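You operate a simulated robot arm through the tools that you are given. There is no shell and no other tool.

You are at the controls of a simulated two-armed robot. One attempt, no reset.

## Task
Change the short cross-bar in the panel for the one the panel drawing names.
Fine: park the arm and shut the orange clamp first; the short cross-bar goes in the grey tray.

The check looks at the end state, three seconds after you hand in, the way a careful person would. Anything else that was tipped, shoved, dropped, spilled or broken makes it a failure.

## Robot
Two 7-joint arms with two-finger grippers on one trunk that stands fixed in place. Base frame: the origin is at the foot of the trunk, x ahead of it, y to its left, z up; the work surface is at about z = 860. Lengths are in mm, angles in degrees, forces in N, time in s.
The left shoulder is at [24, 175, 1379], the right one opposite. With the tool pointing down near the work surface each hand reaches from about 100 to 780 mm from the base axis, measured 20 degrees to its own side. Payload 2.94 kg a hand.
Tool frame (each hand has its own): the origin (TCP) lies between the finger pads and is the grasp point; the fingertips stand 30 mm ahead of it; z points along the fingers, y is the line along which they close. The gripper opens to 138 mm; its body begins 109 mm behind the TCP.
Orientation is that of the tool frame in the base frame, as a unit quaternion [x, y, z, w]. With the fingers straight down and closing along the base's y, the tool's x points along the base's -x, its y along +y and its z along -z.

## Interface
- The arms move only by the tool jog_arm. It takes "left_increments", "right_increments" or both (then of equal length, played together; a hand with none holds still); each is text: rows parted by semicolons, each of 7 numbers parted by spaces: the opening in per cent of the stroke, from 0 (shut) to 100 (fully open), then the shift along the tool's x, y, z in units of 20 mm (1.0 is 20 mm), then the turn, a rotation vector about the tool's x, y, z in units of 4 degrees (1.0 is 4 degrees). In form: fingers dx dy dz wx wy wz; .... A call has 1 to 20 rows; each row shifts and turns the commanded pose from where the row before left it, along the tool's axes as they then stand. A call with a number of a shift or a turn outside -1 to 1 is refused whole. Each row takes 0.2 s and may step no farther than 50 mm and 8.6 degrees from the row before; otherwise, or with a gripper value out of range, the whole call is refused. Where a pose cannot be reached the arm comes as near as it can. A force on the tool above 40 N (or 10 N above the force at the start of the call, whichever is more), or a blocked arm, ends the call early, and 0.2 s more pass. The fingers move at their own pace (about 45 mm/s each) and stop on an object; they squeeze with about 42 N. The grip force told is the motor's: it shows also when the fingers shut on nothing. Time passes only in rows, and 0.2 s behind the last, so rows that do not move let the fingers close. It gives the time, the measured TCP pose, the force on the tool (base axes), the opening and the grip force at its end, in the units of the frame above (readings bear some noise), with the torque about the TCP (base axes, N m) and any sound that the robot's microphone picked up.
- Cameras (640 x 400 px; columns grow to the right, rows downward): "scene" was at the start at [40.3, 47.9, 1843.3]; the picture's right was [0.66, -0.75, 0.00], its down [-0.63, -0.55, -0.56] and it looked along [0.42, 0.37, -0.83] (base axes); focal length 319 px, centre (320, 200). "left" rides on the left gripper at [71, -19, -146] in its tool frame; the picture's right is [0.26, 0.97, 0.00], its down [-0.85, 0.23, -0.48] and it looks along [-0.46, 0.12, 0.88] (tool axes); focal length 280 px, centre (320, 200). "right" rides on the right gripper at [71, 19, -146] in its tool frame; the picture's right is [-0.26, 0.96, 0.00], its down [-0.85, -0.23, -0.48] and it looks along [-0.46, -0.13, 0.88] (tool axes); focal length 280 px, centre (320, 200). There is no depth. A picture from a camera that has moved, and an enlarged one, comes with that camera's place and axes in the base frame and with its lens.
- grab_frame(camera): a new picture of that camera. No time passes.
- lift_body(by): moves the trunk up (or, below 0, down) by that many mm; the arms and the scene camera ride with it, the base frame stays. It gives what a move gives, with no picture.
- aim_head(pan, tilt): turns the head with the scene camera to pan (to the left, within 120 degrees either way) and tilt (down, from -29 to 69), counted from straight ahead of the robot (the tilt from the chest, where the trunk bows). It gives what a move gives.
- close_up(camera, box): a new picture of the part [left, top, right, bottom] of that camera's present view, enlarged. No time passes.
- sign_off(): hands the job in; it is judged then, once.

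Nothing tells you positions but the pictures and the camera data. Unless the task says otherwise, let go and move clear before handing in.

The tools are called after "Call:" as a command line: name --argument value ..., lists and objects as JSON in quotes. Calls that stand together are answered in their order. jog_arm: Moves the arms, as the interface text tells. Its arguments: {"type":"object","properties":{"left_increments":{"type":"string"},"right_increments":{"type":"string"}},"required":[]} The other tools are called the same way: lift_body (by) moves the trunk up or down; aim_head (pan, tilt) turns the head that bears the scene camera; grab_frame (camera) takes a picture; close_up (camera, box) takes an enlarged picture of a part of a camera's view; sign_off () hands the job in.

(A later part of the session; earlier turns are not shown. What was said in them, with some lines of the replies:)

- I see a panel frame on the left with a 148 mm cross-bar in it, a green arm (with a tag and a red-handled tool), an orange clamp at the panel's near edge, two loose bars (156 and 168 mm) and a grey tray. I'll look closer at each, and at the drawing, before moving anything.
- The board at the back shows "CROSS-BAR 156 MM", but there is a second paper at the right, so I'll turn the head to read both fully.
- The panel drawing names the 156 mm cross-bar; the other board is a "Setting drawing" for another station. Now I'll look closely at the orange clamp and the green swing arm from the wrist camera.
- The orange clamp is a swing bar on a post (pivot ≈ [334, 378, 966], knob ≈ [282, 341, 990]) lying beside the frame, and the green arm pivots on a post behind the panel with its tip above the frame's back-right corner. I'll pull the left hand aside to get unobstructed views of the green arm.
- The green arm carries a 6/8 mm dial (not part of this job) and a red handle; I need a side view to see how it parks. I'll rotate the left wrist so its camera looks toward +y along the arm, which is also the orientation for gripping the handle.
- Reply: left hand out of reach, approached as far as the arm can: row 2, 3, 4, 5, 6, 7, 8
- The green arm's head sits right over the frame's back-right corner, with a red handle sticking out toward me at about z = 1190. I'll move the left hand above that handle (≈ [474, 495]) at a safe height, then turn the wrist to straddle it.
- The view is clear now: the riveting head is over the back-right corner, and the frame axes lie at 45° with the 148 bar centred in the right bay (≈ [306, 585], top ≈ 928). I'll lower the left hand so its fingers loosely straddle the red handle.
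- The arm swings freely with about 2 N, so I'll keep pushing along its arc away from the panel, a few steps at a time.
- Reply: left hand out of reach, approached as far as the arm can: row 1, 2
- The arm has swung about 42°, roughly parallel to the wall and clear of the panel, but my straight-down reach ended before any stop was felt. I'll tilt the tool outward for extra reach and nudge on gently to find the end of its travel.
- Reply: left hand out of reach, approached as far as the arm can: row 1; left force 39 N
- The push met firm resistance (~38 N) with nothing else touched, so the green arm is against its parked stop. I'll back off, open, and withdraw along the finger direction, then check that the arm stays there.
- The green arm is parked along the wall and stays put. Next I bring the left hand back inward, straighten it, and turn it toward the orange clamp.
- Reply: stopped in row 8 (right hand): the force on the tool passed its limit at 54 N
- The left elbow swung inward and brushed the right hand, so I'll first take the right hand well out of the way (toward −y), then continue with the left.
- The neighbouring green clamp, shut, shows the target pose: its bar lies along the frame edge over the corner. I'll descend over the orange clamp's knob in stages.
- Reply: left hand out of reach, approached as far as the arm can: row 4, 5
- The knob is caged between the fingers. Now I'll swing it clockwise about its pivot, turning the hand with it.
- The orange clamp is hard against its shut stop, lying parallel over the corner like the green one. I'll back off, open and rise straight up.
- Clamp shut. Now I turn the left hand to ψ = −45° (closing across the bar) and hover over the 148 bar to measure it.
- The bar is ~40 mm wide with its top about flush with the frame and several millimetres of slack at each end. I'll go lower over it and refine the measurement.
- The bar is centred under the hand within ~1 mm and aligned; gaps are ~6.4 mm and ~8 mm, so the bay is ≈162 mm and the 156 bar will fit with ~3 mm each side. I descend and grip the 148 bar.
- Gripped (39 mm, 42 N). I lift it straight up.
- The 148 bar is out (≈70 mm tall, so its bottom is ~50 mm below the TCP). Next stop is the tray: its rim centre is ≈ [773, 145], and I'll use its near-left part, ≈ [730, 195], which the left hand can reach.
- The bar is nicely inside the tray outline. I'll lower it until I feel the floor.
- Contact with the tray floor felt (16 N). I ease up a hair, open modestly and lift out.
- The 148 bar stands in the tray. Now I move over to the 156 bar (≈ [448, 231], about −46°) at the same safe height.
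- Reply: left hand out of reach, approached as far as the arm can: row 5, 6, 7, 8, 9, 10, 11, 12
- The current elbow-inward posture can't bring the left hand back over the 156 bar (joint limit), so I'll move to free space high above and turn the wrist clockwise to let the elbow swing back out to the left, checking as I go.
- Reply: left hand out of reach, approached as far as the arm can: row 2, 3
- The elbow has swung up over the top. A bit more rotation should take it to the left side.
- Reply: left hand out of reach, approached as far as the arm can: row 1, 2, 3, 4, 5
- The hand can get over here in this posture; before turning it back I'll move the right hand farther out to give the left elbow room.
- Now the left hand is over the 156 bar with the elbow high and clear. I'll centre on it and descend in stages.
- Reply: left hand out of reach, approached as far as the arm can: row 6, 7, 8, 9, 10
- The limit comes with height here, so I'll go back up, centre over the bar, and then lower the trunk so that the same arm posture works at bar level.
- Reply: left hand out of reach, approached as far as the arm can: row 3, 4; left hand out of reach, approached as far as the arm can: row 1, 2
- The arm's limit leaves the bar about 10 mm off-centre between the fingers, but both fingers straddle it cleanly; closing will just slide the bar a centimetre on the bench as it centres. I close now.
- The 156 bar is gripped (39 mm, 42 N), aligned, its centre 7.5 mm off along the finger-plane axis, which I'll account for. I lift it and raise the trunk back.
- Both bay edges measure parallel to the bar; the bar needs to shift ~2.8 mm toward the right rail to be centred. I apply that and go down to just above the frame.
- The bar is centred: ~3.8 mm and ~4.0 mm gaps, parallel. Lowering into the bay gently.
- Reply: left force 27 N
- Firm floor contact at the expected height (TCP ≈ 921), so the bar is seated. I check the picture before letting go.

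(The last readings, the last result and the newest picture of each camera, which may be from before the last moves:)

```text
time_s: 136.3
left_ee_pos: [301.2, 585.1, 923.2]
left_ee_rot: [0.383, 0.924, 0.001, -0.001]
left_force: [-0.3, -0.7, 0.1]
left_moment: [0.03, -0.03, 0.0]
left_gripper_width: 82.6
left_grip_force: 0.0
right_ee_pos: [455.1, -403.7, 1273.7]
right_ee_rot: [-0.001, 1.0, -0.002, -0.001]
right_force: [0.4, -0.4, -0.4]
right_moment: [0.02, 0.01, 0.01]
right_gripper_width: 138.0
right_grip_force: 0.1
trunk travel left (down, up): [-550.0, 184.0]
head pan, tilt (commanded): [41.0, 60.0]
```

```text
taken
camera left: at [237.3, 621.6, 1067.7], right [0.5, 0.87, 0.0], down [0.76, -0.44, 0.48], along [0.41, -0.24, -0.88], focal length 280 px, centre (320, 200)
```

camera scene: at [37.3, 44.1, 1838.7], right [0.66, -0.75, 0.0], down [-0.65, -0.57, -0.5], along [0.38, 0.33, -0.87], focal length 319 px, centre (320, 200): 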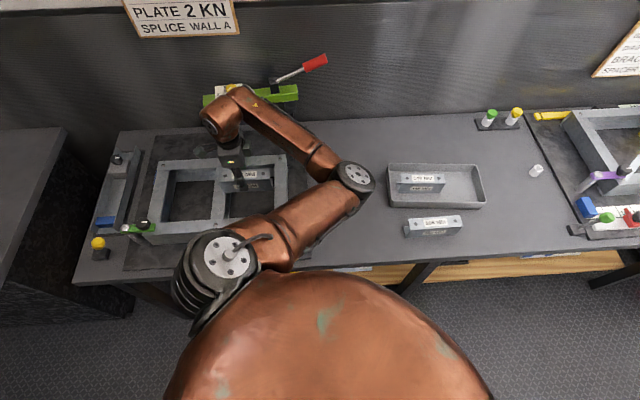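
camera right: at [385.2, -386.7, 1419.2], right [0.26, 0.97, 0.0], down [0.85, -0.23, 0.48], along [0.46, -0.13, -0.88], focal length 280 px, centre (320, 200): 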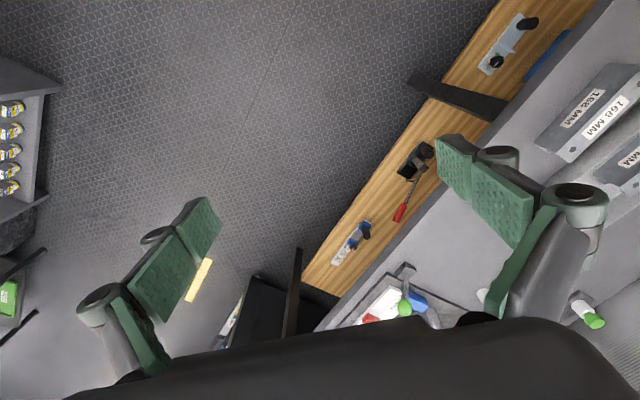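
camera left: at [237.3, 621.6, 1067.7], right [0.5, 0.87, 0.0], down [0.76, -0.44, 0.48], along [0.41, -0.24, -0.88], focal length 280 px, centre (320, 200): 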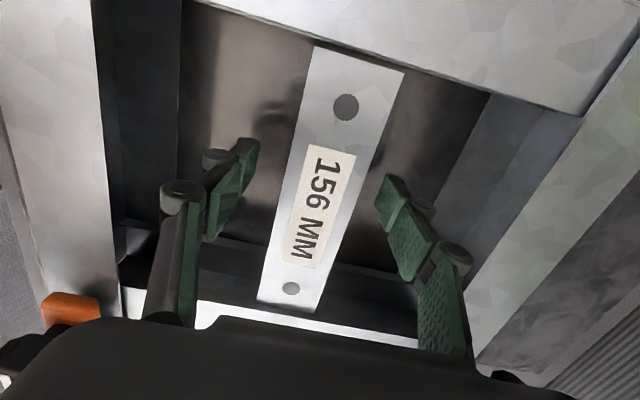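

Released and standing. I rise straight up and inspect the result.

Call:
jog_arm --left_increments "60 0 0 -0.5 0 0 0; 60 0 0 -1 0 0 0; 60 0 0 -1 0 0 0; 60 0 0 -1 0 0 0; 60 0 0 -1 0 0 0; 60 0 0 -1 0 0 0; 60 0 0 -1 0 0 0; 60 0 0 -1 0 0 0; 60 0 0 -1 0 0 0; 60 0 0 -1 0 0 0; 60 0 0 -1 0 0 0; 60 0 0 -1 0 0 0; 60 0 0 -1 0 0 0; 60 0 0 -1 0 0 0"

Call:
grab_frame --camera "left"

Call:
close_up --camera "left" --box '[200, 0, 480, 200]'

Call:
grab_frame --camera "scene"

```text
time_s: 139.3
left_ee_pos: [301.9, 584.1, 1193.8]
left_ee_rot: [0.382, 0.924, 0.002, -0.001]
left_force: [1.0, 0.3, 0.1]
left_moment: [-0.01, -0.01, 0.01]
left_gripper_width: 82.9
left_grip_force: 0.1
right_ee_pos: [455.8, -402.9, 1272.7]
right_ee_rot: [-0.001, 1.0, -0.001, -0.001]
right_force: [0.3, 1.3, 0.5]
right_moment: [0.01, -0.01, 0.0]
right_gripper_width: 138.0
right_grip_force: 0.1
trunk travel left (down, up): [-550.0, 184.0]
head pan, tilt (commanded): [41.0, 60.0]
```

```text
taken
camera left: at [237.1, 620.8, 1338.0], right [0.5, 0.87, 0.0], down [0.76, -0.44, 0.47], along [0.41, -0.24, -0.88], focal length 280 px, centre (320, 200)
```

left: 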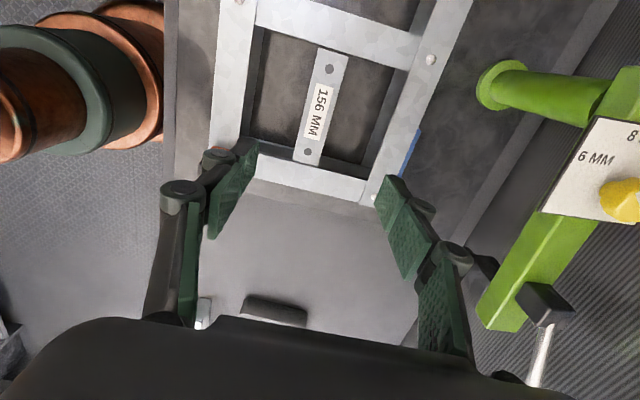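

```text
2.00 times, centred on (340, 100) of left
camera zoom: at [237.1, 620.8, 1338.0], right [0.5, 0.87, 0.0], down [0.76, -0.44, 0.47], along [0.41, -0.24, -0.88], focal length 561 px, centre (280, 400)
```

zoom: 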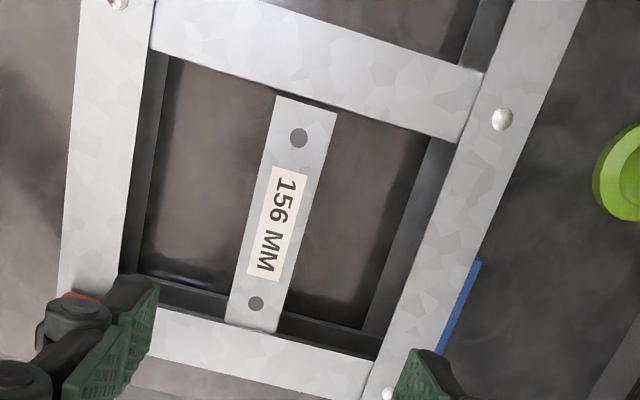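

```text
taken
camera scene: at [36.8, 44.1, 1838.7], right [0.66, -0.75, 0.0], down [-0.65, -0.57, -0.5], along [0.38, 0.33, -0.87], focal length 319 px, centre (320, 200)
```

scene: 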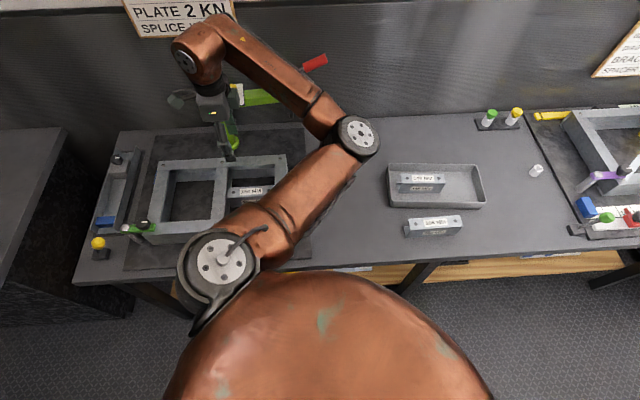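

Call:
jog_arm --left_increments "60 0 0 -1 0 0 0; 60 0 0 -1 0 0 0; 60 -0.94 0.106 -0.5 0 0 0; 60 -0.94 0.106 -0.5 0 0 0; 60 -0.94 0.106 -0.5 0 0 0; 60 -0.94 0.106 -0.5 0 0 0; 60 -0.94 0.106 0 0 0 0; 60 -0.94 0.106 0 0 0 0; 60 -0.94 0.106 0 0 0 0; 60 -0.94 0.106 0 0 0 0"

Call:
grab_frame --camera "scene"

Call:
close_up --camera "scene" --box '[140, 60, 340, 270]'

Call:
close_up --camera "scene" --box '[320, 130, 520, 250]'

```text
time_s: 141.5
left_ee_pos: [419.3, 491.0, 1273.2]
left_ee_rot: [0.383, 0.924, 0.0, -0.001]
left_force: [0.0, -0.1, 0.6]
left_moment: [-0.01, 0.0, -0.01]
left_gripper_width: 83.2
left_grip_force: 0.1
right_ee_pos: [456.6, -405.6, 1273.3]
right_ee_rot: [-0.002, 1.0, -0.002, -0.001]
right_force: [0.1, -0.5, -0.4]
right_moment: [-0.06, 0.03, -0.01]
right_gripper_width: 138.1
right_grip_force: 0.0
trunk travel left (down, up): [-550.0, 184.0]
head pan, tilt (commanded): [41.0, 60.0]
```

```text
taken
camera scene: at [37.6, 43.3, 1838.7], right [0.66, -0.75, 0.0], down [-0.65, -0.57, -0.5], along [0.38, 0.33, -0.87], focal length 319 px, centre (320, 200)
```

scene: 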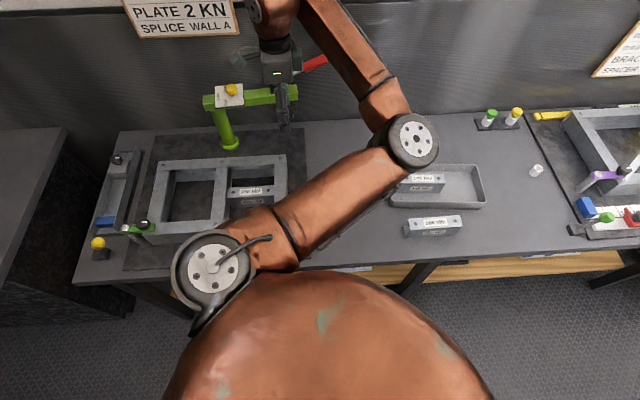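

```text
1.90 times, centred on (240, 165) of scene
camera zoom: at [37.6, 43.3, 1838.7], right [0.66, -0.75, 0.0], down [-0.65, -0.57, -0.5], along [0.38, 0.33, -0.87], focal length 608 px, centre (472, 267)
```

zoom: 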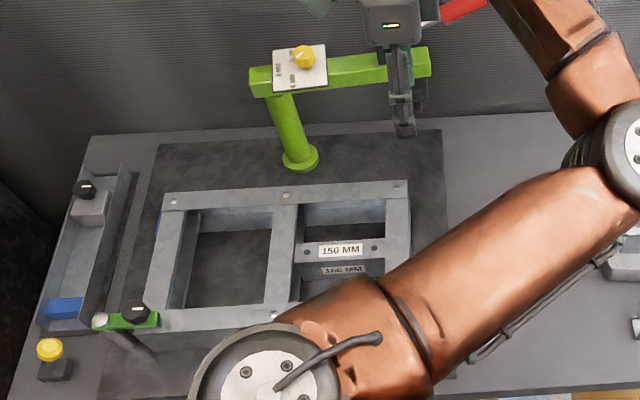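

```text
3.20 times, centred on (420, 190) of scene
camera zoom: at [37.6, 43.3, 1838.7], right [0.66, -0.75, 0.0], down [-0.65, -0.57, -0.5], along [0.38, 0.33, -0.87], focal length 1022 px, centre (0, 232)
```

zoom: 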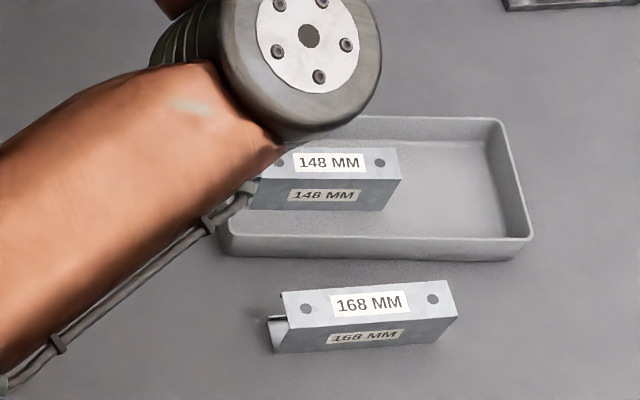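

Call:
grab_frame --camera "left"

```text
taken
camera left: at [354.9, 527.2, 1417.4], right [0.5, 0.87, 0.0], down [0.76, -0.44, 0.48], along [0.41, -0.23, -0.88], focal length 280 px, centre (320, 200)
```

left: 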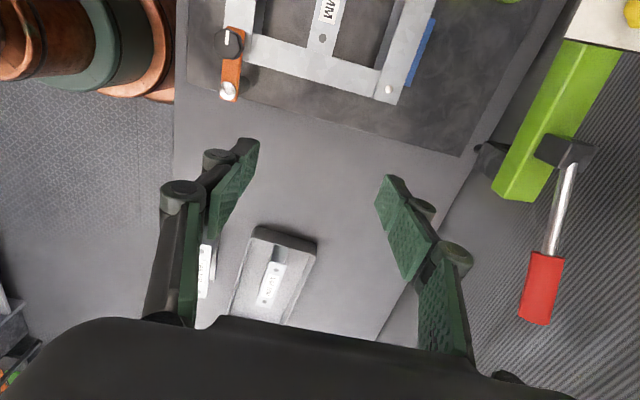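

Call:
close_up --camera "left" --box '[180, 0, 440, 130]'

Call:
close_up --camera "left" --box '[440, 0, 640, 340]'

```text
2.46 times, centred on (310, 65) of left
camera zoom: at [354.9, 527.2, 1417.4], right [0.5, 0.87, 0.0], down [0.76, -0.44, 0.48], along [0.41, -0.23, -0.88], focal length 690 px, centre (345, 532)
```

zoom: 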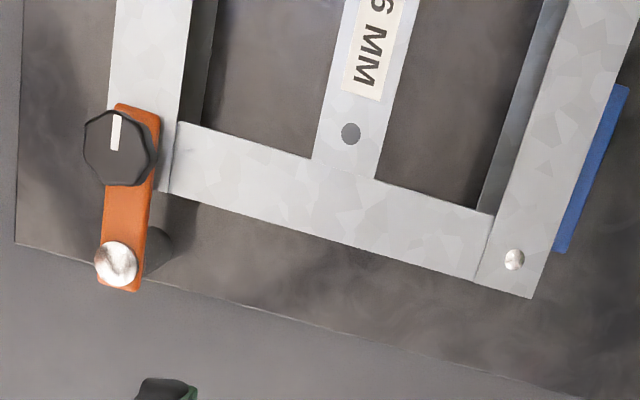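

```text
1.18 times, centred on (540, 170) of left
camera zoom: at [354.9, 527.2, 1417.4], right [0.5, 0.87, 0.0], down [0.76, -0.44, 0.48], along [0.41, -0.23, -0.88], focal length 330 px, centre (61, 235)
```

zoom: 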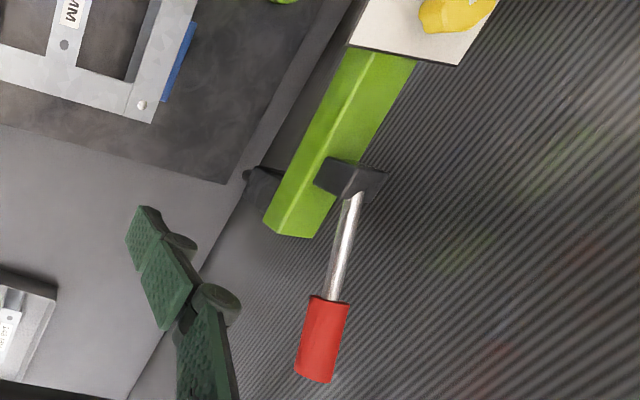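

Everything checks out: the 156 mm bar sits centred in the bay, and the 148 mm bar stands in the grey tray. The orange clamp is shut over the corner, the green arm is parked along the wall, and the 168 mm bar and other items are untouched. Both hands are empty and clear, so I'm handing in.

Call:
sign_off

```text
The job is handed in.
```

I swapped the cross-bar. The 156 mm bar named on the panel drawing now sits in the panel, and the 148 mm bar is standing in the grey tray.

- **Before the swap:** I swung the green arm away from the panel until it met its stop. I then shut the orange clamp over the frame corner, also against its stop.
- **The new bar:** it is centred in the bay with about 4 mm of gap at each end. It rests at the same height as the old one, with the label facing the same way.
- **Contacts along the way:** my left elbow bumped the right hand while the right hand was empty. Picking up the 156 mm bar slid it about a centimetre on the bench as the gripper closed. The last pictures show nothing else moved or tipped.
- **At hand-in:** both grippers were empty and clear.
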